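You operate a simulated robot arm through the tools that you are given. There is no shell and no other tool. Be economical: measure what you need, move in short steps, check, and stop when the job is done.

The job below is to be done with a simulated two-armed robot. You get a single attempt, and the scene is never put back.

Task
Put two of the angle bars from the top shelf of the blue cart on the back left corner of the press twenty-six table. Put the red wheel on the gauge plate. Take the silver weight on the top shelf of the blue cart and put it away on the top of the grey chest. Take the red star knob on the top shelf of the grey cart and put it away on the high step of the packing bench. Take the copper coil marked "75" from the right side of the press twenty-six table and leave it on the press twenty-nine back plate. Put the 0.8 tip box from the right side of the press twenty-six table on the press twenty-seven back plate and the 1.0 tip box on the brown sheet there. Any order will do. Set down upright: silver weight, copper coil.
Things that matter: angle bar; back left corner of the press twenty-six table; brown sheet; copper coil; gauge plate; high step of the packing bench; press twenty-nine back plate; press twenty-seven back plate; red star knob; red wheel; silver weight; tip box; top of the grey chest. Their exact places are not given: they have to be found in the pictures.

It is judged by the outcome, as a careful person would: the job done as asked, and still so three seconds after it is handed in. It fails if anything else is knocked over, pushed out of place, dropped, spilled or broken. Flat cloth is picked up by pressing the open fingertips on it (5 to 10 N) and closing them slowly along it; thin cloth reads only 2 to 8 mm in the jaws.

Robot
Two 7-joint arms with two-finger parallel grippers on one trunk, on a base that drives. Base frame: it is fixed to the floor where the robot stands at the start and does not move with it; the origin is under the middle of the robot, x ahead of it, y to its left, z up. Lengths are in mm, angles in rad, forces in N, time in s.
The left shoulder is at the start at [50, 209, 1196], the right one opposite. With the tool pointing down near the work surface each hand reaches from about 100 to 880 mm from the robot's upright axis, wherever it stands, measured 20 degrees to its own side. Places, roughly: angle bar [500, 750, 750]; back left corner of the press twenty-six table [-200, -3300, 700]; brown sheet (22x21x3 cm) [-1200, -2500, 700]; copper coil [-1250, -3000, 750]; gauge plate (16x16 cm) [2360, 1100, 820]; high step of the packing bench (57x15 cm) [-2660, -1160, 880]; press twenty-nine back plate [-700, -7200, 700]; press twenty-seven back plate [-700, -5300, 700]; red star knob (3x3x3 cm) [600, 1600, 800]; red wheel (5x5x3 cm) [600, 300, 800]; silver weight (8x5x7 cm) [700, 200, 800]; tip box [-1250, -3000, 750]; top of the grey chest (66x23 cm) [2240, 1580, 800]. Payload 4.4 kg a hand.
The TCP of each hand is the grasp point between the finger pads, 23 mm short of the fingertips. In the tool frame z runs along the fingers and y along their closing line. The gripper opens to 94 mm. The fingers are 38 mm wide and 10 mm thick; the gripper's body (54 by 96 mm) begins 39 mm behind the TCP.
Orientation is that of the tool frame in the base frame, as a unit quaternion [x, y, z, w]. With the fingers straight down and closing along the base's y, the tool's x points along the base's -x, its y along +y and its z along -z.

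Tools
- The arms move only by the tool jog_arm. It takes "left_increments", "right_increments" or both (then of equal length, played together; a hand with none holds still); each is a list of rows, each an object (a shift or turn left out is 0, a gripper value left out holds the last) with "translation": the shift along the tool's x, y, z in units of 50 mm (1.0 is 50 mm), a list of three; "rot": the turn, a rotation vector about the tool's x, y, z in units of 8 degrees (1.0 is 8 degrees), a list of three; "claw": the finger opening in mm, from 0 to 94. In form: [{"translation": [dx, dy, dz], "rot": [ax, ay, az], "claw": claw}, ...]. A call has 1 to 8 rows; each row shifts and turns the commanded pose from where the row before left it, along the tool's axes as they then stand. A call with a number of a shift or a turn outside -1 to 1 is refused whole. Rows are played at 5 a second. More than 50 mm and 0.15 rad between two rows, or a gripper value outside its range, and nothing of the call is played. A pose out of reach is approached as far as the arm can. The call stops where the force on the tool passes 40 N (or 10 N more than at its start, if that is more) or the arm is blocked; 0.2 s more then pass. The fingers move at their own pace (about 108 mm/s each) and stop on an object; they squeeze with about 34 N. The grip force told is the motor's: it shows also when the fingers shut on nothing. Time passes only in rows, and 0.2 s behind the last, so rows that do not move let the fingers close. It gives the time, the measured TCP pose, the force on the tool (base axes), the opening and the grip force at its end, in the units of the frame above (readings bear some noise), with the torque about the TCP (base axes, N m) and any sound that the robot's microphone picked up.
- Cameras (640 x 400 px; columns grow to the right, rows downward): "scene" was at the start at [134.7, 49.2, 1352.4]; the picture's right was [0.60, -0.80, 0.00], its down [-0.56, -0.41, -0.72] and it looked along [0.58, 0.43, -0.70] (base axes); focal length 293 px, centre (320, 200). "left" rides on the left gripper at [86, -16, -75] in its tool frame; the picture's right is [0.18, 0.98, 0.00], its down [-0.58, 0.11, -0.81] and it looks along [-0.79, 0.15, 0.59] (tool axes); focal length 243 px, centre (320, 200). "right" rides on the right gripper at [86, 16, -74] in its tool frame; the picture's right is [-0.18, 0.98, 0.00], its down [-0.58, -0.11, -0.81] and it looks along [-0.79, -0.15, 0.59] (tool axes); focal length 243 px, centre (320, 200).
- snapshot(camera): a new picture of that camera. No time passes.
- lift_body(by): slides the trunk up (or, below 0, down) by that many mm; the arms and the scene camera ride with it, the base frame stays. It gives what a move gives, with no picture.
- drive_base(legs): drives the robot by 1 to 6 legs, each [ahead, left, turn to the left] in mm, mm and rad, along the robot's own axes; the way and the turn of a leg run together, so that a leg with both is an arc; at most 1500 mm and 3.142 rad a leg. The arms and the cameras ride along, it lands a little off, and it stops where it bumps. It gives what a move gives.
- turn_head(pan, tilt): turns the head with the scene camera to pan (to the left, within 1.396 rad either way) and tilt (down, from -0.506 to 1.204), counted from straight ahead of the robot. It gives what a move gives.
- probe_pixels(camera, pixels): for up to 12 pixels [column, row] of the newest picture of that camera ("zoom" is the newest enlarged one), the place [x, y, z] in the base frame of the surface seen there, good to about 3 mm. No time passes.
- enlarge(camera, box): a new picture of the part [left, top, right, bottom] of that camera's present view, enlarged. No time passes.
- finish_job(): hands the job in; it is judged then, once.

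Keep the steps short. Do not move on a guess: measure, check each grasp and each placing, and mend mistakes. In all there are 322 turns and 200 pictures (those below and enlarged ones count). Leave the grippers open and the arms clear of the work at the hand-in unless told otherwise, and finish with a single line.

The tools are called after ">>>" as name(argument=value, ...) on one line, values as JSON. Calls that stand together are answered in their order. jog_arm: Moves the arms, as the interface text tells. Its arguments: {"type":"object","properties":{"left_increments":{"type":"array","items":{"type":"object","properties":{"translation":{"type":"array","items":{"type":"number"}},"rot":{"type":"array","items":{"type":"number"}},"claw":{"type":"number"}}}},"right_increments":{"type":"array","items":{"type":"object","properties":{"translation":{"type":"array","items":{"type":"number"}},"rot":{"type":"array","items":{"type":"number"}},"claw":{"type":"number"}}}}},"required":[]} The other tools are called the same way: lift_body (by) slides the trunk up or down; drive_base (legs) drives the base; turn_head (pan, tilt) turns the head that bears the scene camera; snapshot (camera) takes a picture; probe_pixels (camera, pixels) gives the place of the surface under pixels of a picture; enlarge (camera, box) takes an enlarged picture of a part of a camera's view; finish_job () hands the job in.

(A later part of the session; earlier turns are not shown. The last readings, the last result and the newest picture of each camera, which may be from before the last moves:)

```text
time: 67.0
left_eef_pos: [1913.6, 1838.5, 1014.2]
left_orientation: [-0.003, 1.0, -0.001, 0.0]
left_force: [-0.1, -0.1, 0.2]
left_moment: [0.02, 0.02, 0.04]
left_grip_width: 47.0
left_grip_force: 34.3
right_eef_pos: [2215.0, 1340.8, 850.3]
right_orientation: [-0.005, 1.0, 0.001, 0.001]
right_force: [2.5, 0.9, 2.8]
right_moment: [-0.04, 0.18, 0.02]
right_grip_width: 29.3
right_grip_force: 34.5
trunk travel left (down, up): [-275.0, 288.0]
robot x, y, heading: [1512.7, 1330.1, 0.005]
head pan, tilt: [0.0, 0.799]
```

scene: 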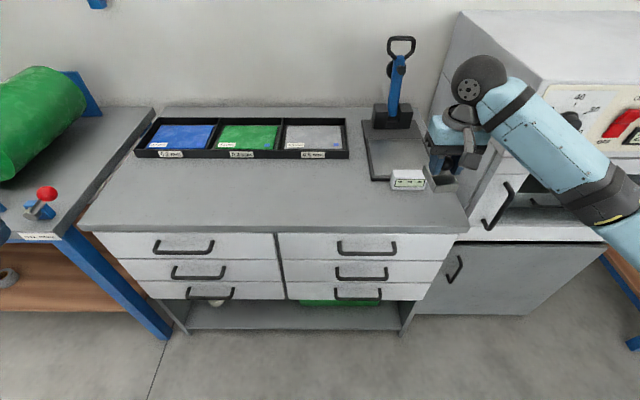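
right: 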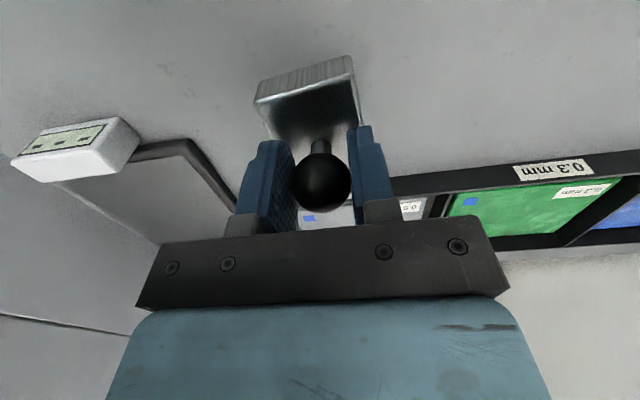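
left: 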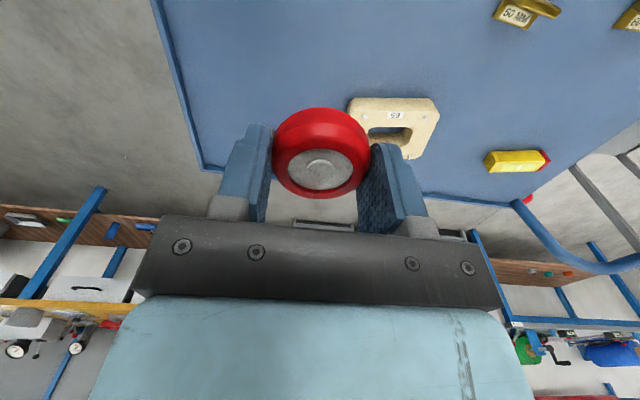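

Force changed sign: it is on the surface. Open slowly and rise.

>>> jog_arm(right_increments=[{"claw": 33}, {"claw": 45}, {"claw": 90}, {"claw": 90}, {"translation": [0, 0, -0.6]}, {"translation": [0, 0, -0.9]}, {"translation": [0, 0, -0.9]}])

>>> snapshot(camera="right")

```text
time: 68.6
left_eef_pos: [1913.7, 1837.3, 1015.5]
left_orientation: [-0.004, 1.0, -0.001, 0.0]
left_force: [0.1, 0.0, -0.2]
left_moment: [0.01, 0.0, -0.04]
left_grip_width: 47.2
left_grip_force: 33.4
right_eef_pos: [2215.1, 1340.3, 970.2]
right_orientation: [-0.005, 1.0, -0.001, 0.0]
right_force: [-0.1, -0.6, 0.2]
right_moment: [-0.01, -0.03, -0.01]
right_grip_width: 90.1
right_grip_force: 0.1
trunk travel left (down, up): [-275.0, 288.0]
robot x, y, heading: [1506.9, 1329.9, 0.01]
head pan, tilt: [0.0, 0.799]
```

```text
170 pictures are left
```

right: 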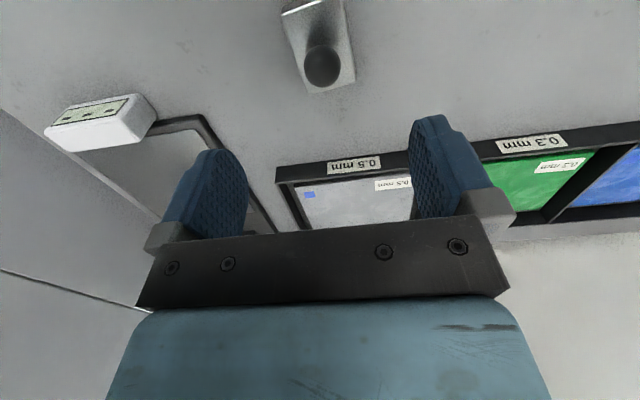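

Weight stands upright. Now retract the right hand back and right, well clear.

>>> jog_arm(right_increments=[{"translation": [0, 0, -0.9]}, {"translation": [0.9, -0.1, 0]}, {"translation": [0.9, -0.1, 0]}, {"translation": [0.8, -0.5, 0]}, {"translation": [0.7, -0.7, 0]}, {"translation": [0.7, -0.7, 0]}, {"translation": [0.7, -0.7, 0]}, {"translation": [0.7, -0.7, 0]}])

>>> jog_arm(right_increments=[{"translation": [0.7, -0.7, 0]}, {"translation": [0.6, -0.7, 0]}, {"translation": [0.5, -0.7, 0]}])

>>> drive_base(legs=[[0, -435, 0], [120, 0, 0]])

>>> turn_head(pan=0.2, tilt=0.8)

>>> snapshot(camera="scene")

```text
time: 70.4
left_eef_pos: [1913.1, 1837.5, 1017.3]
left_orientation: [-0.004, 1.0, 0.0, 0.001]
left_force: [0.7, 0.7, 0.3]
left_moment: [0.01, 0.0, 0.03]
left_grip_width: 47.3
left_grip_force: 33.7
right_eef_pos: [1946.0, 1163.6, 1013.5]
right_orientation: [-0.004, 1.0, 0.0, 0.0]
right_force: [-0.1, -0.1, 0.5]
right_moment: [0.01, -0.03, 0.0]
right_grip_width: 90.0
right_grip_force: 0.1
trunk travel left (down, up): [-275.0, 288.0]
robot x, y, heading: [1507.9, 1328.8, 0.009]
head pan, tilt: [0.0, 0.799]
```

```text
time: 71.2
left_eef_pos: [1911.2, 1838.0, 1016.3]
left_orientation: [-0.003, 1.0, 0.0, 0.001]
left_force: [0.1, 0.2, -0.5]
left_moment: [0.0, -0.02, 0.04]
left_grip_width: 47.5
left_grip_force: 33.4
right_eef_pos: [1855.8, 1055.7, 1014.0]
right_orientation: [-0.004, 1.0, 0.0, 0.001]
right_force: [0.0, 0.0, 0.9]
right_moment: [0.01, -0.04, 0.02]
right_grip_width: 90.2
right_grip_force: 0.1
trunk travel left (down, up): [-275.0, 288.0]
robot x, y, heading: [1506.9, 1327.9, 0.01]
head pan, tilt: [0.0, 0.799]
```

```text
time: 76.5
left_eef_pos: [2039.6, 1397.0, 1015.2]
left_orientation: [-0.002, 1.0, -0.001, 0.0]
left_force: [0.9, 0.7, -0.7]
left_moment: [0.0, 0.01, 0.02]
left_grip_width: 47.3
left_grip_force: 34.3
right_eef_pos: [1980.9, 614.8, 1014.3]
right_orientation: [-0.002, 1.0, 0.0, -0.001]
right_force: [-0.9, -0.1, 0.4]
right_moment: [-0.01, 0.03, 0.01]
right_grip_width: 89.9
right_grip_force: 0.1
trunk travel left (down, up): [-275.0, 288.0]
robot x, y, heading: [1629.7, 888.7, 0.001]
head pan, tilt: [0.0, 0.799]
```

```text
time: 77.2
left_eef_pos: [2039.4, 1396.4, 1016.4]
left_orientation: [-0.002, 1.0, -0.001, 0.0]
left_force: [-0.4, 0.1, -0.5]
left_moment: [0.0, -0.01, 0.0]
left_grip_width: 47.2
left_grip_force: 33.8
right_eef_pos: [1980.2, 615.9, 1013.9]
right_orientation: [-0.001, 1.0, 0.0, 0.001]
right_force: [-0.1, 0.8, -0.9]
right_moment: [0.02, 0.03, 0.0]
right_grip_width: 90.1
right_grip_force: 0.0
trunk travel left (down, up): [-275.0, 288.0]
robot x, y, heading: [1630.8, 892.3, 0.003]
head pan, tilt: [0.201, 0.799]
```

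```text
169 pictures are left
```

scene: 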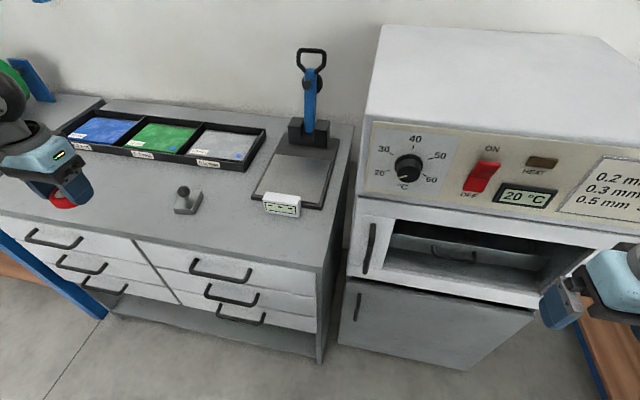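

Move the left hand with the wheel over the plate, high.

>>> jog_arm(left_increments=[{"translation": [-0.62, -0.6, 0]}, {"translation": [-0.62, -0.6, 0]}, {"translation": [-0.62, -0.6, 0]}, {"translation": [-0.62, -0.6, 0]}, {"translation": [-0.62, -0.6, 0]}])

>>> jog_arm(left_increments=[{"translation": [-0.62, -0.6, 0]}, {"translation": [-0.62, -0.6, 0]}, {"translation": [-0.62, -0.6, 0]}, {"translation": [-0.62, -0.6, 0]}, {"translation": [-0.62, -0.6, 0]}, {"translation": [0, 0, 0]}])

>>> snapshot(camera="scene")

```text
time: 78.4
left_eef_pos: [2193.9, 1244.3, 1014.6]
left_orientation: [-0.002, 1.0, -0.001, -0.001]
left_force: [0.6, -0.2, 0.0]
left_moment: [0.03, 0.0, -0.01]
left_grip_width: 47.2
left_grip_force: 34.1
right_eef_pos: [1981.4, 614.2, 1013.4]
right_orientation: [-0.001, 1.0, -0.001, -0.001]
right_force: [0.3, -0.1, -0.9]
right_moment: [0.01, 0.02, -0.02]
right_grip_width: 89.8
right_grip_force: 0.1
trunk travel left (down, up): [-275.0, 288.0]
robot x, y, heading: [1633.1, 889.5, 0.005]
head pan, tilt: [0.201, 0.799]
```

```text
time: 79.8
left_eef_pos: [2299.1, 1144.6, 1032.8]
left_orientation: [-0.002, 1.0, 0.0, 0.001]
left_force: [0.8, -0.6, -1.0]
left_moment: [-0.04, 0.0, 0.02]
left_grip_width: 47.3
left_grip_force: 34.4
left hand out of reach, approached as far as the arm can: row 4, 5
right_eef_pos: [1980.3, 614.5, 1015.1]
right_orientation: [-0.002, 1.0, -0.001, 0.0]
right_force: [0.5, -0.4, -0.3]
right_moment: [0.0, 0.03, -0.01]
right_grip_width: 90.0
right_grip_force: 0.2
trunk travel left (down, up): [-275.0, 288.0]
robot x, y, heading: [1628.3, 889.0, 0.003]
head pan, tilt: [0.201, 0.799]
```

```text
168 pictures are left
```

scene: 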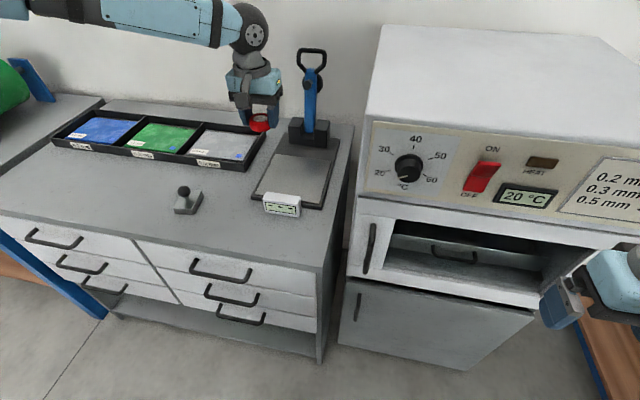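

Nearly there; rather than stretch, I'll pull the right hand back 80 mm and drive the base 55 ahead, 47 right.

>>> jog_arm(right_increments=[{"translation": [0.8, 0, 0]}, {"translation": [0.8, 0, 0]}])

>>> drive_base(legs=[[0, -47, 0], [55, 0, 0]])

>>> jog_arm(left_increments=[{"translation": [0, 0, 0.8]}, {"translation": [0, 0, 0.8]}, {"translation": [0, 0, 0.8]}, {"translation": [0, 0, 0]}])

>>> snapshot(camera="left")

```text
time: 80.4
left_eef_pos: [2298.3, 1144.0, 1033.6]
left_orientation: [-0.002, 1.0, 0.0, 0.001]
left_force: [-0.3, -0.9, 0.0]
left_moment: [-0.03, 0.0, 0.02]
left_grip_width: 47.2
left_grip_force: 34.3
right_eef_pos: [1975.5, 618.2, 1009.2]
right_orientation: [-0.001, 1.0, 0.0, 0.0]
right_force: [0.4, -0.8, -0.8]
right_moment: [0.0, -0.01, 0.01]
right_grip_width: 90.0
right_grip_force: 0.0
right hand out of reach, approached as far as the arm can: row 1, 2
trunk travel left (down, up): [-275.0, 288.0]
robot x, y, heading: [1633.3, 891.0, 0.002]
head pan, tilt: [0.201, 0.799]
```

```text
time: 82.1
left_eef_pos: [2355.1, 1097.1, 1033.8]
left_orientation: [-0.002, 1.0, -0.001, 0.0]
left_force: [0.9, -0.5, -0.2]
left_moment: [-0.01, 0.0, 0.03]
left_grip_width: 47.0
left_grip_force: 34.6
right_eef_pos: [2031.8, 571.2, 1008.6]
right_orientation: [-0.001, 1.0, 0.0, -0.001]
right_force: [0.2, 0.3, 0.3]
right_moment: [0.0, 0.02, 0.0]
right_grip_width: 89.7
right_grip_force: 0.0
trunk travel left (down, up): [-275.0, 288.0]
robot x, y, heading: [1686.0, 845.2, 0.006]
head pan, tilt: [0.201, 0.799]
```

```text
time: 83.1
left_eef_pos: [2319.4, 1129.0, 939.6]
left_orientation: [-0.001, 1.0, -0.002, 0.001]
left_force: [0.2, 0.6, -0.2]
left_moment: [-0.02, 0.0, 0.0]
left_grip_width: 47.2
left_grip_force: 34.2
left hand out of reach, approached as far as the arm can: row 1, 2, 3
right_eef_pos: [2031.1, 569.7, 1009.0]
right_orientation: [-0.002, 1.0, 0.0, -0.001]
right_force: [0.0, -0.2, -0.1]
right_moment: [-0.04, 0.0, -0.03]
right_grip_width: 89.6
right_grip_force: 0.1
trunk travel left (down, up): [-275.0, 288.0]
robot x, y, heading: [1687.1, 845.0, -0.002]
head pan, tilt: [0.201, 0.799]
```

```text
167 pictures are left
```

left: 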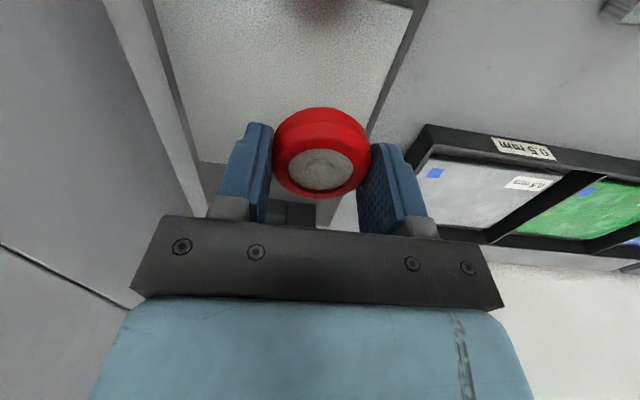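

The left arm's joint limits push it outward. I'll raise it, shift it left in the robot's frame, then drive right so the plate lies in its good zone. Check oven face distance too.

>>> jog_arm(left_increments=[{"translation": [0, 0, -0.9]}, {"translation": [0, 0, -0.9]}, {"translation": [0.3, 0.8, 0]}, {"translation": [0.3, 0.8, 0]}, {"translation": [0.3, 0.8, 0]}, {"translation": [0.3, 0.8, 0]}, {"translation": [0, 0, 0]}])

>>> snapshot(camera="scene")

>>> probe_pixels(camera="scene", pixels=[[370, 150], [370, 190], [370, 270], [500, 230], [560, 310], [360, 340], [480, 200]])

```text
time: 84.7
left_eef_pos: [2260.4, 1288.4, 1031.1]
left_orientation: [-0.002, 1.0, -0.001, 0.0]
left_force: [0.6, -0.5, -0.1]
left_moment: [0.02, 0.02, 0.0]
left_grip_width: 46.9
left_grip_force: 34.1
right_eef_pos: [2030.8, 569.3, 1007.3]
right_orientation: [-0.002, 1.0, 0.0, -0.001]
right_force: [0.7, -0.5, -0.4]
right_moment: [0.01, -0.01, 0.05]
right_grip_width: 90.0
right_grip_force: 0.0
trunk travel left (down, up): [-275.0, 288.0]
robot x, y, heading: [1687.8, 844.9, 0.004]
head pan, tilt: [0.201, 0.799]
```

```text
166 pictures are left
```

scene: 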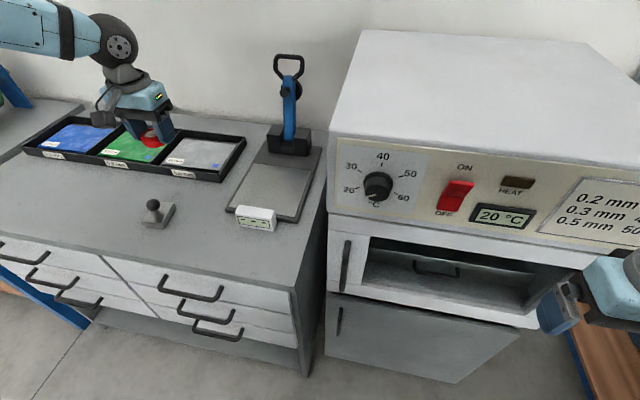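

```text
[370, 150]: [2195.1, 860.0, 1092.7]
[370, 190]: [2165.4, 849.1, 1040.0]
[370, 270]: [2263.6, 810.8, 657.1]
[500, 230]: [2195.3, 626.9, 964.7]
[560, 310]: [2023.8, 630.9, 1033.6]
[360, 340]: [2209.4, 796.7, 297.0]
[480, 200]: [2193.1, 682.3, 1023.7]
```

Oven face is at x≈2190, so there is room. Drive right 200.

>>> drive_base(legs=[[0, -190, 0]])

>>> jog_arm(left_increments=[{"translation": [-0.6, 0, 0.3]}, {"translation": [-0.6, 0, 0.3]}, {"translation": [-0.6, 0, 0.3]}, {"translation": [0, 0, 0]}])

```text
time: 87.0
left_eef_pos: [2262.3, 1097.0, 1029.6]
left_orientation: [-0.001, 1.0, 0.0, 0.001]
left_force: [-0.6, 0.2, -0.9]
left_moment: [-0.01, -0.01, 0.0]
left_grip_width: 47.4
left_grip_force: 33.9
right_eef_pos: [2029.7, 378.6, 1008.8]
right_orientation: [-0.001, 1.0, 0.001, 0.0]
right_force: [-0.2, 0.1, -0.2]
right_moment: [-0.03, -0.01, 0.03]
right_grip_width: 90.1
right_grip_force: 0.1
trunk travel left (down, up): [-275.0, 288.0]
robot x, y, heading: [1687.1, 655.0, -0.003]
head pan, tilt: [0.201, 0.799]
```

```text
time: 88.0
left_eef_pos: [2352.7, 1095.2, 986.3]
left_orientation: [0.001, 1.0, -0.001, 0.001]
left_force: [-1.1, -0.6, -0.3]
left_moment: [0.01, -0.03, -0.02]
left_grip_width: 47.2
left_grip_force: 33.5
right_eef_pos: [2029.6, 378.9, 1008.7]
right_orientation: [-0.001, 1.0, -0.001, -0.001]
right_force: [-0.2, -0.9, -0.7]
right_moment: [-0.01, -0.01, -0.03]
right_grip_width: 89.9
right_grip_force: 0.1
trunk travel left (down, up): [-275.0, 288.0]
robot x, y, heading: [1687.1, 653.2, 0.003]
head pan, tilt: [0.201, 0.799]
```

Now over the plate at (2353,1095). Down to 880.

>>> jog_arm(left_increments=[{"translation": [0, 0, 0.7]}, {"translation": [0, 0, 0.7]}, {"translation": [0, 0, 0.7]}, {"translation": [0, 0, 0]}])

>>> snapshot(camera="left")

>>> snapshot(camera="scene")

```text
time: 89.0
left_eef_pos: [2349.8, 1094.5, 881.3]
left_orientation: [-0.001, 1.0, -0.002, 0.001]
left_force: [-0.3, 0.6, -0.1]
left_moment: [0.01, -0.01, 0.03]
left_grip_width: 47.3
left_grip_force: 34.0
right_eef_pos: [2030.4, 379.0, 1008.4]
right_orientation: [-0.001, 1.0, -0.001, 0.0]
right_force: [-0.2, 0.8, -0.1]
right_moment: [-0.04, -0.01, -0.03]
right_grip_width: 90.1
right_grip_force: 0.0
trunk travel left (down, up): [-275.0, 288.0]
robot x, y, heading: [1686.0, 651.9, -0.0]
head pan, tilt: [0.201, 0.799]
```

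```text
165 pictures are left
```

left: 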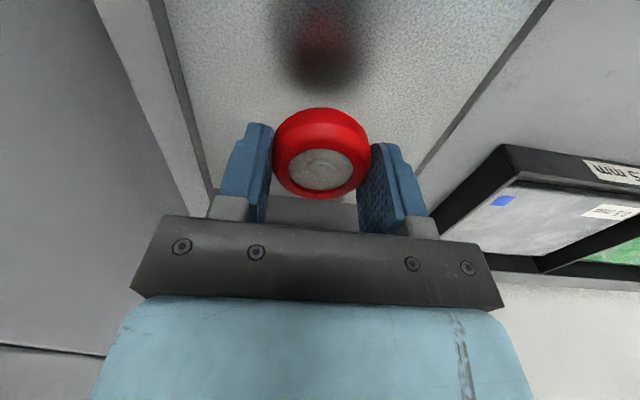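

```text
164 pictures are left
```

scene: 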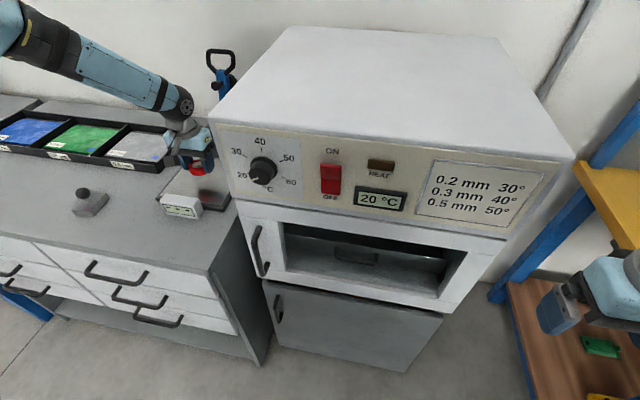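

Above the plate. Lower 36 mm more to touch.

>>> jog_arm(left_increments=[{"translation": [-0.1, 0, 0.4]}, {"translation": [0, 0, 0.26]}, {"translation": [0, 0, 0.06]}, {"translation": [0, 0, 0.06]}, {"translation": [0, 0, 0]}])

```text
time: 90.2
left_eef_pos: [2336.5, 1100.2, 864.9]
left_orientation: [0.0, 1.0, -0.001, 0.001]
left_force: [0.4, 0.1, -1.1]
left_moment: [0.03, 0.01, -0.02]
left_grip_width: 47.1
left_grip_force: 34.1
left hand out of reach, approached as far as the arm can: row 1, 2, 4
right_eef_pos: [2030.6, 377.8, 1009.4]
right_orientation: [0.0, 1.0, -0.001, -0.002]
right_force: [-0.3, 0.8, 0.3]
right_moment: [-0.01, 0.03, -0.01]
right_grip_width: 90.3
right_grip_force: 0.1
trunk travel left (down, up): [-275.0, 288.0]
robot x, y, heading: [1684.9, 656.6, 0.002]
head pan, tilt: [0.201, 0.799]
```

At full stretch with TCP at 865. I'll lower it with the trunk: 20 mm.

>>> lift_body(by=-20)

```text
time: 90.8
left_eef_pos: [2335.5, 1099.9, 845.0]
left_orientation: [0.0, 1.0, -0.001, 0.001]
left_force: [-0.3, 0.4, -1.1]
left_moment: [-0.02, -0.04, -0.01]
left_grip_width: 47.1
left_grip_force: 34.0
right_eef_pos: [2029.7, 378.2, 988.8]
right_orientation: [-0.001, 1.0, 0.0, 0.0]
right_force: [0.2, -0.2, -0.7]
right_moment: [-0.01, -0.04, 0.03]
right_grip_width: 90.0
right_grip_force: 0.0
trunk travel left (down, up): [-255.0, 308.0]
robot x, y, heading: [1686.3, 654.2, -0.0]
head pan, tilt: [0.201, 0.799]
```

>>> lift_body(by=-3)

>>> snapshot(camera="left")

```text
time: 91.4
left_eef_pos: [2337.5, 1100.9, 842.8]
left_orientation: [0.0, 1.0, -0.001, 0.003]
left_force: [0.2, 3.6, 10.3]
left_moment: [0.09, 0.08, 0.0]
left_grip_width: 47.2
left_grip_force: 33.7
right_eef_pos: [2029.3, 378.0, 986.5]
right_orientation: [-0.001, 1.0, 0.0, -0.001]
right_force: [1.1, 1.0, -0.2]
right_moment: [0.01, -0.04, -0.01]
right_grip_width: 90.1
right_grip_force: 0.1
trunk travel left (down, up): [-252.0, 311.0]
robot x, y, heading: [1689.7, 651.3, -0.003]
head pan, tilt: [0.201, 0.799]
```

```text
163 pictures are left
```

left: 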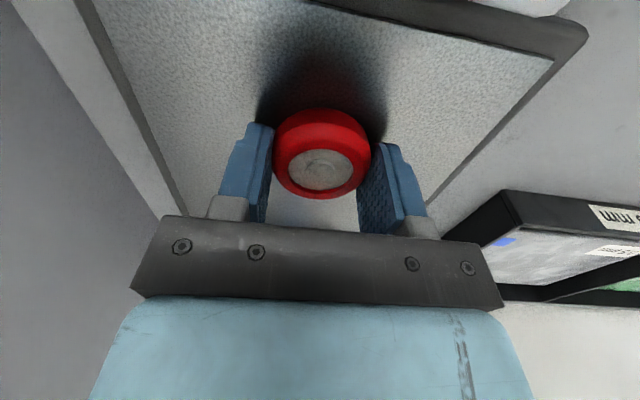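

Touched (10 N). Release and rise with the trunk, then the arm.

>>> jog_arm(left_increments=[{"claw": 52}, {"claw": 60}, {"claw": 80}, {"claw": 80}])

>>> lift_body(by=60)

>>> jog_arm(left_increments=[{"translation": [0.2, 0, -0.8]}, {"translation": [0.2, 0, -0.8]}, {"translation": [0.7, 0.3, -0.4]}, {"translation": [0.8, 0.3, 0]}, {"translation": [0.8, 0.3, 0]}])

>>> snapshot(camera="scene")

```text
time: 92.4
left_eef_pos: [2336.1, 1100.0, 840.4]
left_orientation: [0.001, 1.0, 0.0, 0.0]
left_force: [0.0, 0.0, -0.6]
left_moment: [-0.02, -0.01, 0.03]
left_grip_width: 80.0
left_grip_force: 0.0
right_eef_pos: [2029.9, 378.3, 985.0]
right_orientation: [-0.001, 1.0, -0.001, 0.0]
right_force: [0.3, 0.0, 0.6]
right_moment: [-0.03, 0.0, 0.03]
right_grip_width: 90.2
right_grip_force: 0.1
trunk travel left (down, up): [-252.0, 311.0]
robot x, y, heading: [1686.8, 649.4, 0.005]
head pan, tilt: [0.201, 0.799]
```

```text
time: 93.4
left_eef_pos: [2336.1, 1101.1, 901.8]
left_orientation: [0.0, 1.0, -0.001, 0.001]
left_force: [0.0, -0.3, -0.1]
left_moment: [-0.01, 0.0, -0.01]
left_grip_width: 80.1
left_grip_force: 0.0
right_eef_pos: [2030.2, 378.2, 1045.8]
right_orientation: [-0.002, 1.0, -0.001, -0.001]
right_force: [-0.7, -0.1, 0.6]
right_moment: [-0.02, -0.01, -0.05]
right_grip_width: 89.9
right_grip_force: 0.1
trunk travel left (down, up): [-312.0, 251.0]
robot x, y, heading: [1687.3, 654.8, 0.005]
head pan, tilt: [0.201, 0.799]
```

```text
time: 94.6
left_eef_pos: [2198.4, 1146.2, 1002.5]
left_orientation: [0.001, 1.0, -0.002, 0.003]
left_force: [-0.9, 0.2, -0.1]
left_moment: [-0.01, 0.02, -0.02]
left_grip_width: 80.3
left_grip_force: 0.1
right_eef_pos: [2030.2, 378.9, 1047.3]
right_orientation: [0.0, 1.0, -0.001, 0.0]
right_force: [0.2, 0.1, 0.2]
right_moment: [-0.01, -0.03, 0.01]
right_grip_width: 89.9
right_grip_force: 0.0
trunk travel left (down, up): [-312.0, 251.0]
robot x, y, heading: [1687.8, 653.6, 0.002]
head pan, tilt: [0.201, 0.799]
```

```text
162 pictures are left
```

scene: 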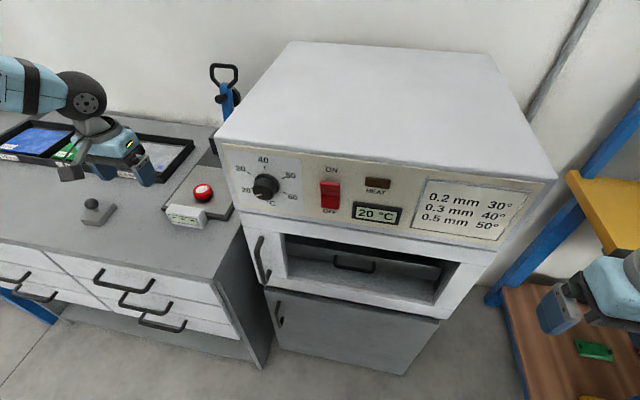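

Wheel sits on the plate. Next the angle bars: back off and go around the cart to its near side.

>>> drive_base(legs=[[-290, 0, 0], [0, -1130, 0], [-1400, 0, 0], [0, 500, 0]])

>>> turn_head(pan=0.4, tilt=0.85)

>>> snapshot(camera="scene")

```text
time: 117.5
left_eef_pos: [504.0, 518.9, 1002.1]
left_orientation: [-0.009, 1.0, 0.0, 0.001]
left_force: [0.5, 0.4, 0.0]
left_moment: [0.0, 0.05, -0.01]
left_grip_width: 80.1
left_grip_force: 0.1
right_eef_pos: [346.7, -250.3, 1046.7]
right_orientation: [-0.01, 1.0, 0.0, -0.001]
right_force: [-0.4, 0.7, -0.1]
right_moment: [0.02, 0.01, 0.06]
right_grip_width: 90.0
right_grip_force: 0.0
trunk travel left (down, up): [-312.0, 251.0]
robot x, y, heading: [-2.0, 17.1, 0.017]
head pan, tilt: [0.201, 0.799]
```

```text
time: 118.2
left_eef_pos: [503.8, 519.9, 1001.2]
left_orientation: [-0.009, 1.0, -0.002, 0.002]
left_force: [0.4, -0.2, 0.8]
left_moment: [0.02, -0.01, 0.02]
left_grip_width: 79.9
left_grip_force: 0.1
right_eef_pos: [345.7, -251.2, 1046.2]
right_orientation: [-0.01, 1.0, 0.0, -0.001]
right_force: [-0.4, -0.7, -1.4]
right_moment: [0.0, 0.04, -0.03]
right_grip_width: 90.0
right_grip_force: 0.1
trunk travel left (down, up): [-312.0, 251.0]
robot x, y, heading: [1.3, 15.6, 0.02]
head pan, tilt: [0.4, 0.85]
```

```text
161 pictures are left
```

scene: 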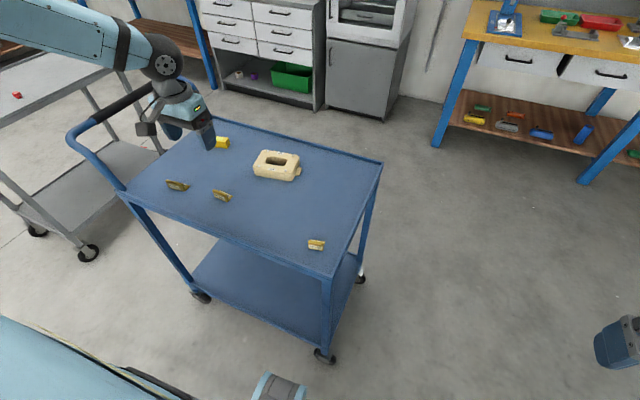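

Left hand is above the 50 mm bar. Look with its camera.

>>> enlarge(camera="left", box=[160, 0, 480, 200])

```text
2.00 times, centred on (320, 100) of left
```

zoom: 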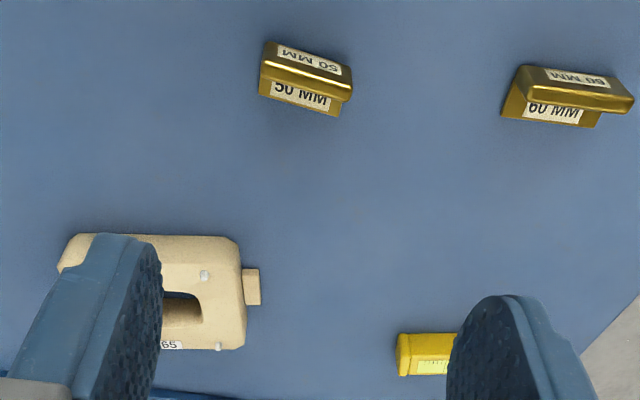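

>>> probe_pixels(camera="zoom", pixels=[[262, 72], [350, 90], [305, 65], [258, 92], [342, 112], [300, 100], [270, 45], [348, 68], [305, 80]])

```text
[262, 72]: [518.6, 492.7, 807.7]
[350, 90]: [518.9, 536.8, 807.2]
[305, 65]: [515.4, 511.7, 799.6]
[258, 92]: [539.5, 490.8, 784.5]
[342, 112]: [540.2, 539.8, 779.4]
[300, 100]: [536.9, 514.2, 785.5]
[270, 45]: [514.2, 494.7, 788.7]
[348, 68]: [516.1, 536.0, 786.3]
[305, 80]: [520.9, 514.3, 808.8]
```

50 mm bar: x 514–541, y 491–539, top 808, aligned along y. Grasp by its ends at (526,515). Go down to 850 first.

>>> jog_arm(left_increments=[{"translation": [-0.44, -0.1, 0.6], "claw": 94}, {"translation": [0, 0, 0.9]}, {"translation": [0, 0, 0.9]}, {"translation": [0, 0, 0.6]}, {"translation": [0, 0, 0]}])

>>> snapshot(camera="left")

```text
time: 119.4
left_eef_pos: [525.5, 514.8, 849.8]
left_orientation: [-0.009, 1.0, -0.002, 0.002]
left_force: [-0.4, 0.1, 1.3]
left_moment: [-0.01, -0.02, 0.0]
left_grip_width: 94.1
left_grip_force: 0.1
right_eef_pos: [346.6, -251.1, 1046.1]
right_orientation: [-0.01, 1.0, -0.002, 0.001]
right_force: [1.1, -0.5, -0.3]
right_moment: [-0.02, -0.04, 0.04]
right_grip_width: 90.4
right_grip_force: 0.1
trunk travel left (down, up): [-312.0, 251.0]
robot x, y, heading: [-0.1, 17.9, 0.014]
head pan, tilt: [0.4, 0.85]
```

```text
159 pictures are left
```

left: 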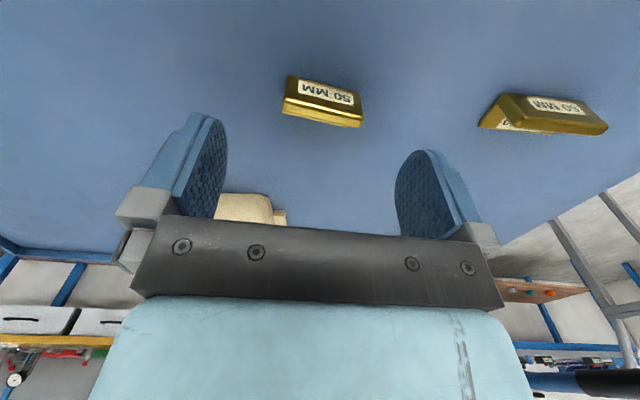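

>>> jog_arm(left_increments=[{"translation": [0, 0, 0.5]}, {"translation": [0, 0, 0.38]}, {"claw": 60}, {"claw": 40}, {"claw": 40}, {"claw": 40}])

```text
time: 120.8
left_eef_pos: [526.9, 515.1, 826.6]
left_orientation: [-0.009, 1.0, -0.001, 0.001]
left_force: [0.6, -0.2, -0.1]
left_moment: [-0.02, -0.04, 0.04]
left_grip_width: 44.7
left_grip_force: 34.2
left hand out of reach, approached as far as the arm can: row 2
right_eef_pos: [346.6, -251.7, 1045.8]
right_orientation: [-0.009, 1.0, 0.0, -0.001]
right_force: [-0.5, 0.1, -0.9]
right_moment: [0.0, 0.0, 0.02]
right_grip_width: 89.9
right_grip_force: 0.0
trunk travel left (down, up): [-312.0, 251.0]
robot x, y, heading: [-1.0, 15.6, 0.017]
head pan, tilt: [0.4, 0.85]
```

Reach limited it to 826 – only a shallow grip. Reopen, lower the trunk 21 mm, re-close.

>>> jog_arm(left_increments=[{"claw": 60}, {"claw": 94}, {"claw": 94}])

>>> lift_body(by=-21)

>>> jog_arm(left_increments=[{"claw": 60}, {"claw": 40}, {"claw": 40}, {"claw": 40}])

```text
time: 121.6
left_eef_pos: [525.8, 513.2, 825.6]
left_orientation: [-0.009, 1.0, -0.001, 0.002]
left_force: [-0.1, -0.1, -0.8]
left_moment: [-0.03, 0.01, -0.01]
left_grip_width: 94.1
left_grip_force: 0.0
right_eef_pos: [346.5, -252.1, 1046.6]
right_orientation: [-0.009, 1.0, 0.0, -0.001]
right_force: [0.8, -0.2, 0.8]
right_moment: [0.03, 0.01, 0.03]
right_grip_width: 90.2
right_grip_force: 0.1
trunk travel left (down, up): [-312.0, 251.0]
robot x, y, heading: [0.6, 16.4, 0.02]
head pan, tilt: [0.4, 0.85]
```

```text
time: 122.3
left_eef_pos: [526.1, 515.2, 805.7]
left_orientation: [-0.009, 1.0, -0.001, 0.002]
left_force: [0.1, 0.1, 0.6]
left_moment: [-0.03, 0.0, 0.01]
left_grip_width: 93.9
left_grip_force: 0.1
right_eef_pos: [346.6, -251.1, 1025.5]
right_orientation: [-0.009, 1.0, 0.0, 0.0]
right_force: [0.4, -0.3, 0.2]
right_moment: [0.0, -0.03, 0.01]
right_grip_width: 89.9
right_grip_force: 0.0
trunk travel left (down, up): [-291.0, 272.0]
robot x, y, heading: [-2.1, 17.1, 0.023]
head pan, tilt: [0.4, 0.85]
```

```text
time: 123.3
left_eef_pos: [525.5, 515.1, 805.0]
left_orientation: [-0.009, 1.0, -0.001, 0.001]
left_force: [0.2, -0.9, -0.4]
left_moment: [0.03, 0.01, 0.0]
left_grip_width: 44.7
left_grip_force: 34.3
right_eef_pos: [345.5, -250.0, 1024.6]
right_orientation: [-0.01, 1.0, 0.0, -0.001]
right_force: [0.2, 0.3, -0.5]
right_moment: [0.0, 0.0, 0.0]
right_grip_width: 90.0
right_grip_force: 0.1
trunk travel left (down, up): [-291.0, 272.0]
robot x, y, heading: [-1.2, 16.6, 0.012]
head pan, tilt: [0.4, 0.85]
```

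Gripped. Lift, pull the left hand back, then drive left 280 so the right hand can take the 40 mm bar.

>>> jog_arm(left_increments=[{"translation": [0, 0, -0.9]}, {"translation": [0, 0, -0.9]}, {"translation": [0, 0, -0.9]}, {"translation": [0, 0, -0.9]}, {"translation": [0.4, 0, -0.6]}, {"translation": [0.9, 0, 0]}, {"translation": [0.9, 0, 0]}, {"translation": [0.9, 0, 0]}])

>>> drive_base(legs=[[0, 260, -0.016]])

>>> jog_arm(right_increments=[{"translation": [-0.7, 0.5, 0], "claw": 94}, {"translation": [-0.7, 0.6, 0]}, {"translation": [-0.7, 0.6, 0]}, {"translation": [0, 0.7, 0.4]}, {"translation": [0, 0.5, 0.4]}, {"translation": [0, 0, 0.6]}, {"translation": [0, 0, 0]}])

>>> snapshot(camera="right")

```text
time: 125.1
left_eef_pos: [366.3, 513.5, 1016.8]
left_orientation: [-0.008, 1.0, -0.001, 0.002]
left_force: [-0.6, -0.6, -1.3]
left_moment: [-0.01, -0.02, 0.0]
left_grip_width: 44.9
left_grip_force: 34.5
right_eef_pos: [345.9, -252.0, 1025.2]
right_orientation: [-0.009, 1.0, 0.0, 0.0]
right_force: [-0.4, -0.3, -0.1]
right_moment: [0.05, -0.01, -0.02]
right_grip_width: 89.9
right_grip_force: 0.1
trunk travel left (down, up): [-291.0, 272.0]
robot x, y, heading: [-1.5, 19.6, 0.019]
head pan, tilt: [0.4, 0.85]
```

```text
time: 127.9
left_eef_pos: [372.8, 764.3, 1015.5]
left_orientation: [0.0, 1.0, -0.001, 0.0]
left_force: [-0.3, -0.3, -0.5]
left_moment: [0.0, 0.0, 0.02]
left_grip_width: 44.5
left_grip_force: 33.9
right_eef_pos: [339.4, -0.6, 1024.5]
right_orientation: [-0.001, 1.0, -0.002, -0.001]
right_force: [1.1, -0.2, 0.2]
right_moment: [0.01, 0.0, -0.02]
right_grip_width: 89.8
right_grip_force: 0.1
trunk travel left (down, up): [-291.0, 272.0]
robot x, y, heading: [-1.1, 278.0, 0.001]
head pan, tilt: [0.4, 0.85]
```

```text
time: 129.5
left_eef_pos: [373.2, 765.2, 1016.1]
left_orientation: [0.0, 1.0, -0.003, 0.001]
left_force: [-0.2, 0.2, -0.8]
left_moment: [-0.02, -0.01, 0.02]
left_grip_width: 44.7
left_grip_force: 34.4
right_eef_pos: [445.6, 146.8, 955.0]
right_orientation: [-0.002, 1.0, -0.001, -0.001]
right_force: [-0.3, -0.1, 0.9]
right_moment: [0.0, 0.01, 0.03]
right_grip_width: 94.3
right_grip_force: 0.0
trunk travel left (down, up): [-291.0, 272.0]
robot x, y, heading: [-6.3, 276.8, -0.003]
head pan, tilt: [0.4, 0.85]
```

```text
158 pictures are left
```

right: 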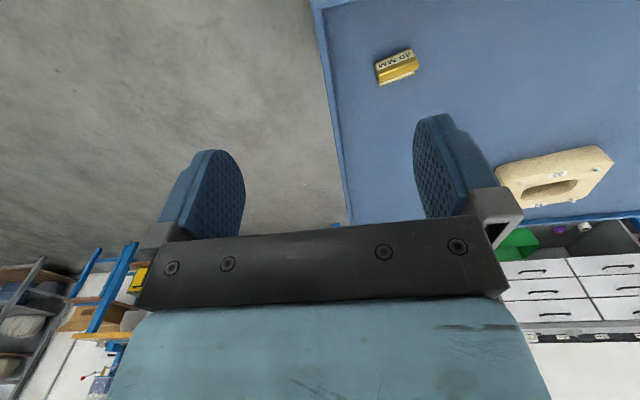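

>>> enlarge(camera="right", box=[350, 30, 446, 105])

>>> probe_pixels(camera="right", pixels=[[377, 67], [417, 58], [395, 58], [380, 83], [419, 72], [398, 74], [377, 60], [412, 50], [335, 60], [330, 100]])

```text
5.33 times, centred on (398, 68) of right
```

zoom: 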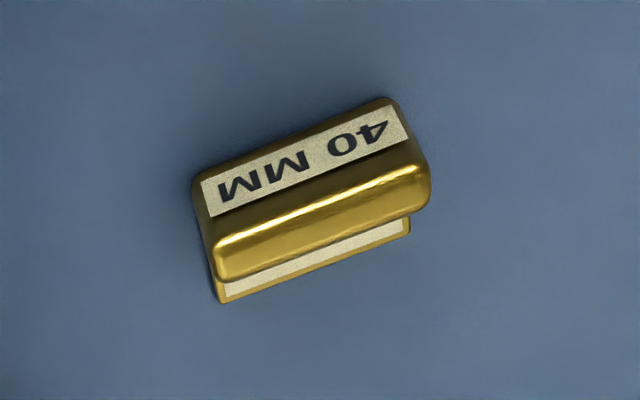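

```text
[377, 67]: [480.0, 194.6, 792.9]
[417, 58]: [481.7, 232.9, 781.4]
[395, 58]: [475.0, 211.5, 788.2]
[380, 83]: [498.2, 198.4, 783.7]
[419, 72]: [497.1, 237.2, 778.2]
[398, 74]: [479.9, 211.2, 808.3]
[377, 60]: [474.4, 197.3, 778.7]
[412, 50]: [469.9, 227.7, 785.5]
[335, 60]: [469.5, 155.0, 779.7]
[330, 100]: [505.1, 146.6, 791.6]
```

40 mm bar centre ≈ (487,213), along y; the cart rim is near y=150, so I use a 66 mm opening. Approach to z≈850.

>>> jog_arm(right_increments=[{"translation": [-0.41, 0.66, 0], "claw": 66}, {"translation": [-0.41, 0.66, 0]}, {"translation": [0, 0, 0.7]}, {"translation": [0, 0, 0.7]}, {"translation": [0, 0, 0.7]}, {"translation": [0, 0, 0]}])

>>> snapshot(camera="right")

```text
time: 130.9
left_eef_pos: [373.6, 764.8, 1016.1]
left_orientation: [0.0, 1.0, -0.002, 0.0]
left_force: [-0.2, -1.0, -1.6]
left_moment: [0.0, -0.03, 0.01]
left_grip_width: 44.8
left_grip_force: 34.3
right_eef_pos: [486.2, 212.0, 848.0]
right_orientation: [-0.001, 1.0, -0.001, 0.0]
right_force: [-0.3, -0.2, -0.7]
right_moment: [0.0, -0.02, 0.02]
right_grip_width: 66.1
right_grip_force: 0.1
trunk travel left (down, up): [-291.0, 272.0]
robot x, y, heading: [-3.4, 274.7, -0.002]
head pan, tilt: [0.4, 0.85]
```

```text
156 pictures are left
```

right: 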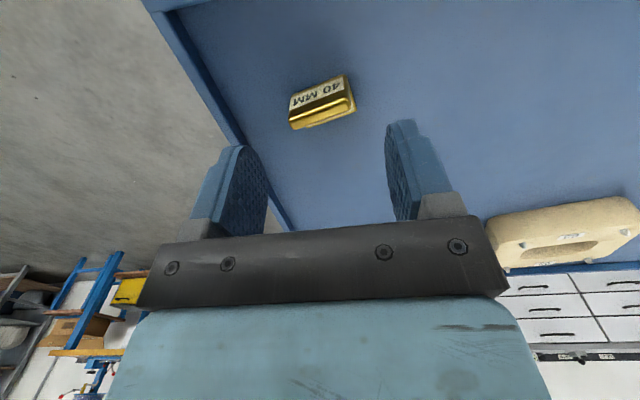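

Centred. Descend.

>>> jog_arm(right_increments=[{"translation": [0, 0, 0.42]}, {"translation": [0, 0, 0.42]}, {"translation": [0, 0, 0]}])

```text
time: 131.7
left_eef_pos: [373.7, 763.5, 1016.2]
left_orientation: [0.0, 1.0, -0.001, 0.001]
left_force: [0.6, -0.2, -2.2]
left_moment: [-0.03, 0.0, -0.03]
left_grip_width: 44.7
left_grip_force: 33.5
right_eef_pos: [485.5, 210.4, 807.2]
right_orientation: [-0.001, 1.0, 0.001, 0.0]
right_force: [-0.9, 0.2, -0.8]
right_moment: [0.01, 0.04, 0.01]
right_grip_width: 65.8
right_grip_force: 0.1
trunk travel left (down, up): [-291.0, 272.0]
robot x, y, heading: [0.1, 276.0, 0.005]
head pan, tilt: [0.4, 0.85]
```

>>> jog_arm(right_increments=[{"claw": 45}, {"claw": 25}, {"claw": 25}, {"claw": 25}, {"translation": [0, 0, -0.5]}, {"translation": [0, 0, -0.8]}, {"translation": [0, 0, -0.8]}, {"translation": [0, 0, -0.9]}])

>>> snapshot(camera="right")

>>> snapshot(camera="left")

```text
time: 133.5
left_eef_pos: [372.0, 765.0, 1014.2]
left_orientation: [0.0, 1.0, -0.001, 0.001]
left_force: [0.3, -0.2, -0.3]
left_moment: [-0.02, -0.02, -0.01]
left_grip_width: 44.6
left_grip_force: 34.3
right_eef_pos: [483.6, 211.5, 955.8]
right_orientation: [0.0, 1.0, -0.001, -0.001]
right_force: [0.3, 0.9, -1.6]
right_moment: [0.0, 0.0, -0.01]
right_grip_width: 35.0
right_grip_force: 34.3
trunk travel left (down, up): [-291.0, 272.0]
robot x, y, heading: [-6.3, 273.3, 0.008]
head pan, tilt: [0.4, 0.85]
```

```text
155 pictures are left
```

right: 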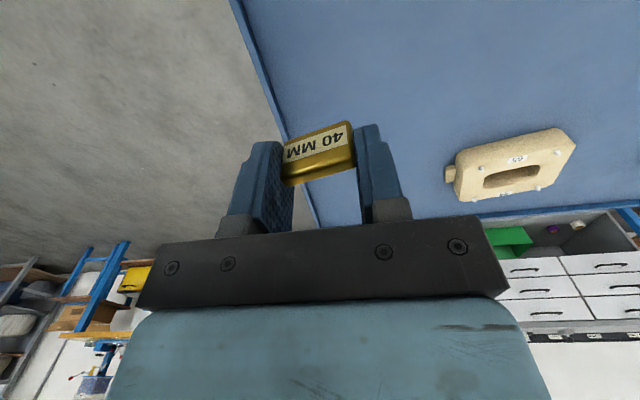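

```text
154 pictures are left
```

left: 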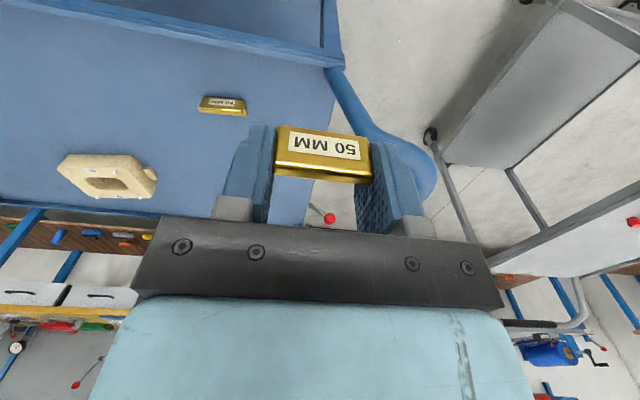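

Both bars are held. Raise the right hand a bit and look to the right for the way to press 26.

>>> jog_arm(right_increments=[{"translation": [0.8, 0, -0.6]}, {"translation": [0.8, 0, -0.6]}, {"translation": [0.6, 0, 0]}])

>>> turn_head(pan=-1.39, tilt=0.3)

>>> snapshot(camera="scene")

```text
time: 134.3
left_eef_pos: [373.0, 764.2, 1015.8]
left_orientation: [-0.001, 1.0, -0.001, 0.001]
left_force: [0.3, -0.1, -0.6]
left_moment: [0.02, -0.01, 0.02]
left_grip_width: 44.7
left_grip_force: 33.9
right_eef_pos: [375.4, 209.3, 1018.3]
right_orientation: [-0.001, 1.0, -0.002, -0.001]
right_force: [-0.4, 0.4, -1.2]
right_moment: [-0.01, -0.02, -0.01]
right_grip_width: 35.1
right_grip_force: 33.8
trunk travel left (down, up): [-291.0, 272.0]
robot x, y, heading: [-1.2, 271.4, 0.004]
head pan, tilt: [0.4, 0.85]
```

```text
time: 136.1
left_eef_pos: [373.2, 764.4, 1015.6]
left_orientation: [0.0, 1.0, 0.0, 0.002]
left_force: [0.1, -1.2, -1.0]
left_moment: [0.01, -0.06, 0.04]
left_grip_width: 44.7
left_grip_force: 33.9
right_eef_pos: [377.3, 209.3, 1018.3]
right_orientation: [-0.001, 1.0, -0.001, -0.001]
right_force: [0.2, 0.2, -0.3]
right_moment: [0.01, -0.01, 0.05]
right_grip_width: 35.0
right_grip_force: 34.1
trunk travel left (down, up): [-291.0, 272.0]
robot x, y, heading: [-4.5, 274.6, 0.001]
head pan, tilt: [-1.389, 0.3]
```

```text
153 pictures are left
```

scene: 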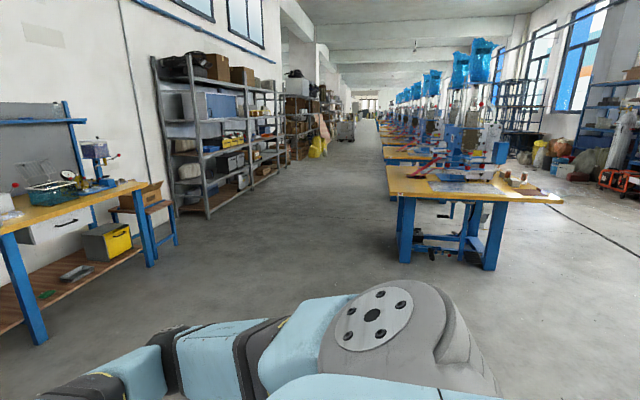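

A row of yellow press tables; press 26 is the nearest. Measure the aisle.

>>> probe_pixels(camera="scene", pixels=[[405, 258], [490, 265], [388, 170], [563, 203], [388, 193], [393, 160], [205, 215], [175, 240], [150, 265], [415, 195], [300, 190], [385, 150]])

>>> enlarge(camera="scene", box=[360, 80, 600, 230])

```text
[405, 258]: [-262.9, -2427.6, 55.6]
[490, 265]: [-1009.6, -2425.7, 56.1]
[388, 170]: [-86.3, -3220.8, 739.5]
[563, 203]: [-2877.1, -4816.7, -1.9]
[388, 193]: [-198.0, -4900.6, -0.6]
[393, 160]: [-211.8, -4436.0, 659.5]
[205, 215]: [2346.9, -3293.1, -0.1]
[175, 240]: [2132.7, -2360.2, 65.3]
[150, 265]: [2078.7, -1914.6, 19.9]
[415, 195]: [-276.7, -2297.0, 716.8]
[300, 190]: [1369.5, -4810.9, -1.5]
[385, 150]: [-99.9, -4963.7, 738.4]
```

```text
2.67 times, centred on (480, 155) of scene
```

zoom: 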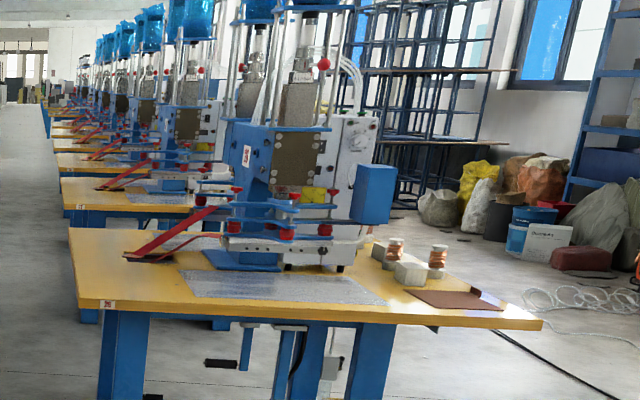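

Table 26 spans x≈-100…-1400, y≈-2300…-3300. I'll drive to the aisle on its left (+x) side and face it.

>>> drive_base(legs=[[-250, 0, 0], [0, 0, -1.571], [800, 0, 0], [0, 950, 0], [1400, 0, 0], [1150, 0, 0]])

```text
time: 165.9
left_eef_pos: [1311.6, -3420.0, 1016.4]
left_orientation: [0.693, 0.721, -0.002, 0.001]
left_force: [0.6, 0.1, -1.4]
left_moment: [-0.02, 0.02, 0.0]
left_grip_width: 44.9
left_grip_force: 33.7
right_eef_pos: [758.2, -3443.6, 1017.3]
right_orientation: [0.692, 0.722, 0.0, -0.002]
right_force: [-0.2, 0.5, -0.8]
right_moment: [0.02, 0.03, -0.02]
right_grip_width: 34.9
right_grip_force: 34.0
trunk travel left (down, up): [-291.0, 272.0]
robot x, y, heading: [808.7, -3061.6, -1.529]
head pan, tilt: [-1.389, 0.3]
```

>>> drive_base(legs=[[0, 0, -1.612]])

>>> turn_head(pan=0.1, tilt=0.6)

>>> snapshot(camera="scene")

```text
time: 170.2
left_eef_pos: [430.1, -3551.1, 1016.2]
left_orientation: [1.0, 0.0, 0.0, -0.001]
left_force: [-0.7, 0.4, -1.2]
left_moment: [-0.04, -0.02, -0.01]
left_grip_width: 44.7
left_grip_force: 33.9
right_eef_pos: [427.8, -2998.6, 1018.4]
right_orientation: [1.0, 0.0, 0.001, -0.001]
right_force: [0.3, -0.6, -1.1]
right_moment: [0.04, -0.02, 0.02]
right_grip_width: 35.1
right_grip_force: 34.0
trunk travel left (down, up): [-291.0, 272.0]
robot x, y, heading: [807.9, -3064.0, 3.143]
head pan, tilt: [-1.389, 0.3]
```

```text
time: 171.8
left_eef_pos: [429.6, -3552.1, 1017.3]
left_orientation: [1.0, -0.001, -0.001, -0.001]
left_force: [0.6, 0.2, -2.0]
left_moment: [0.01, -0.02, -0.02]
left_grip_width: 44.9
left_grip_force: 33.9
right_eef_pos: [428.6, -2998.3, 1018.7]
right_orientation: [1.0, 0.0, 0.0, -0.001]
right_force: [-0.1, -1.0, -0.9]
right_moment: [0.0, 0.02, 0.0]
right_grip_width: 34.8
right_grip_force: 33.5
trunk travel left (down, up): [-291.0, 272.0]
robot x, y, heading: [807.4, -3061.5, 3.144]
head pan, tilt: [0.099, 0.6]
```

```text
151 pictures are left
```

scene: 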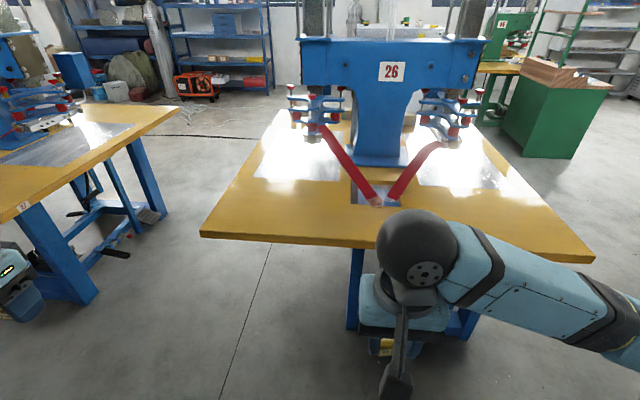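

I see table 26 with two plates (near (300,150) and (460,160)) and table 27 to the left. Probe.

>>> probe_pixels(camera="scene", pixels=[[203, 232], [590, 258], [280, 115], [265, 178], [338, 178], [420, 180], [290, 225], [230, 215], [178, 110], [2, 205], [60, 160], [130, 130]])

>>> enlarge(camera="scene", box=[190, 30, 610, 270])

>>> enlarge(camera="scene", box=[0, 0, 200, 240])

```text
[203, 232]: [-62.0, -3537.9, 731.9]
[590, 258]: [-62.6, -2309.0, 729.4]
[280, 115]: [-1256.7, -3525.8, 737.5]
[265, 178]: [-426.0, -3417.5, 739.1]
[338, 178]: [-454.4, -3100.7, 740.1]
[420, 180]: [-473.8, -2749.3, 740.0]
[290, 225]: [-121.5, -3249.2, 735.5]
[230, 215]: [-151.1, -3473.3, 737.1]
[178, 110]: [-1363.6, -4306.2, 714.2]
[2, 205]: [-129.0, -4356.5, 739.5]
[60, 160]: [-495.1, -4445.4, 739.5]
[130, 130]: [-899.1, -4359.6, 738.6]
```

```text
1.52 times, centred on (400, 150) of scene
```

zoom: 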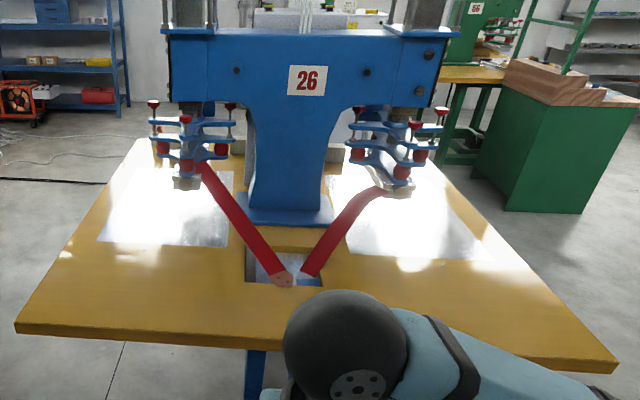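

```text
1.67 times, centred on (100, 120) of scene
```

zoom: 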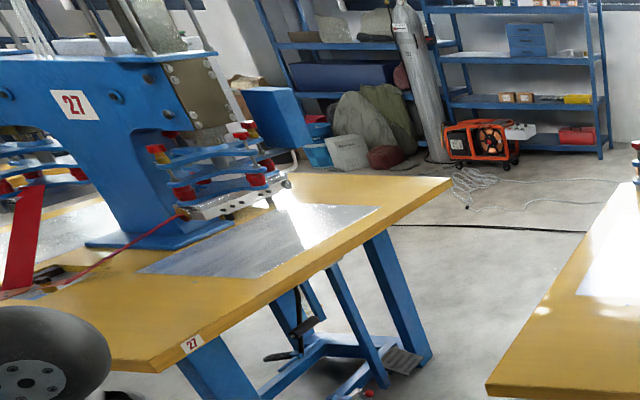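

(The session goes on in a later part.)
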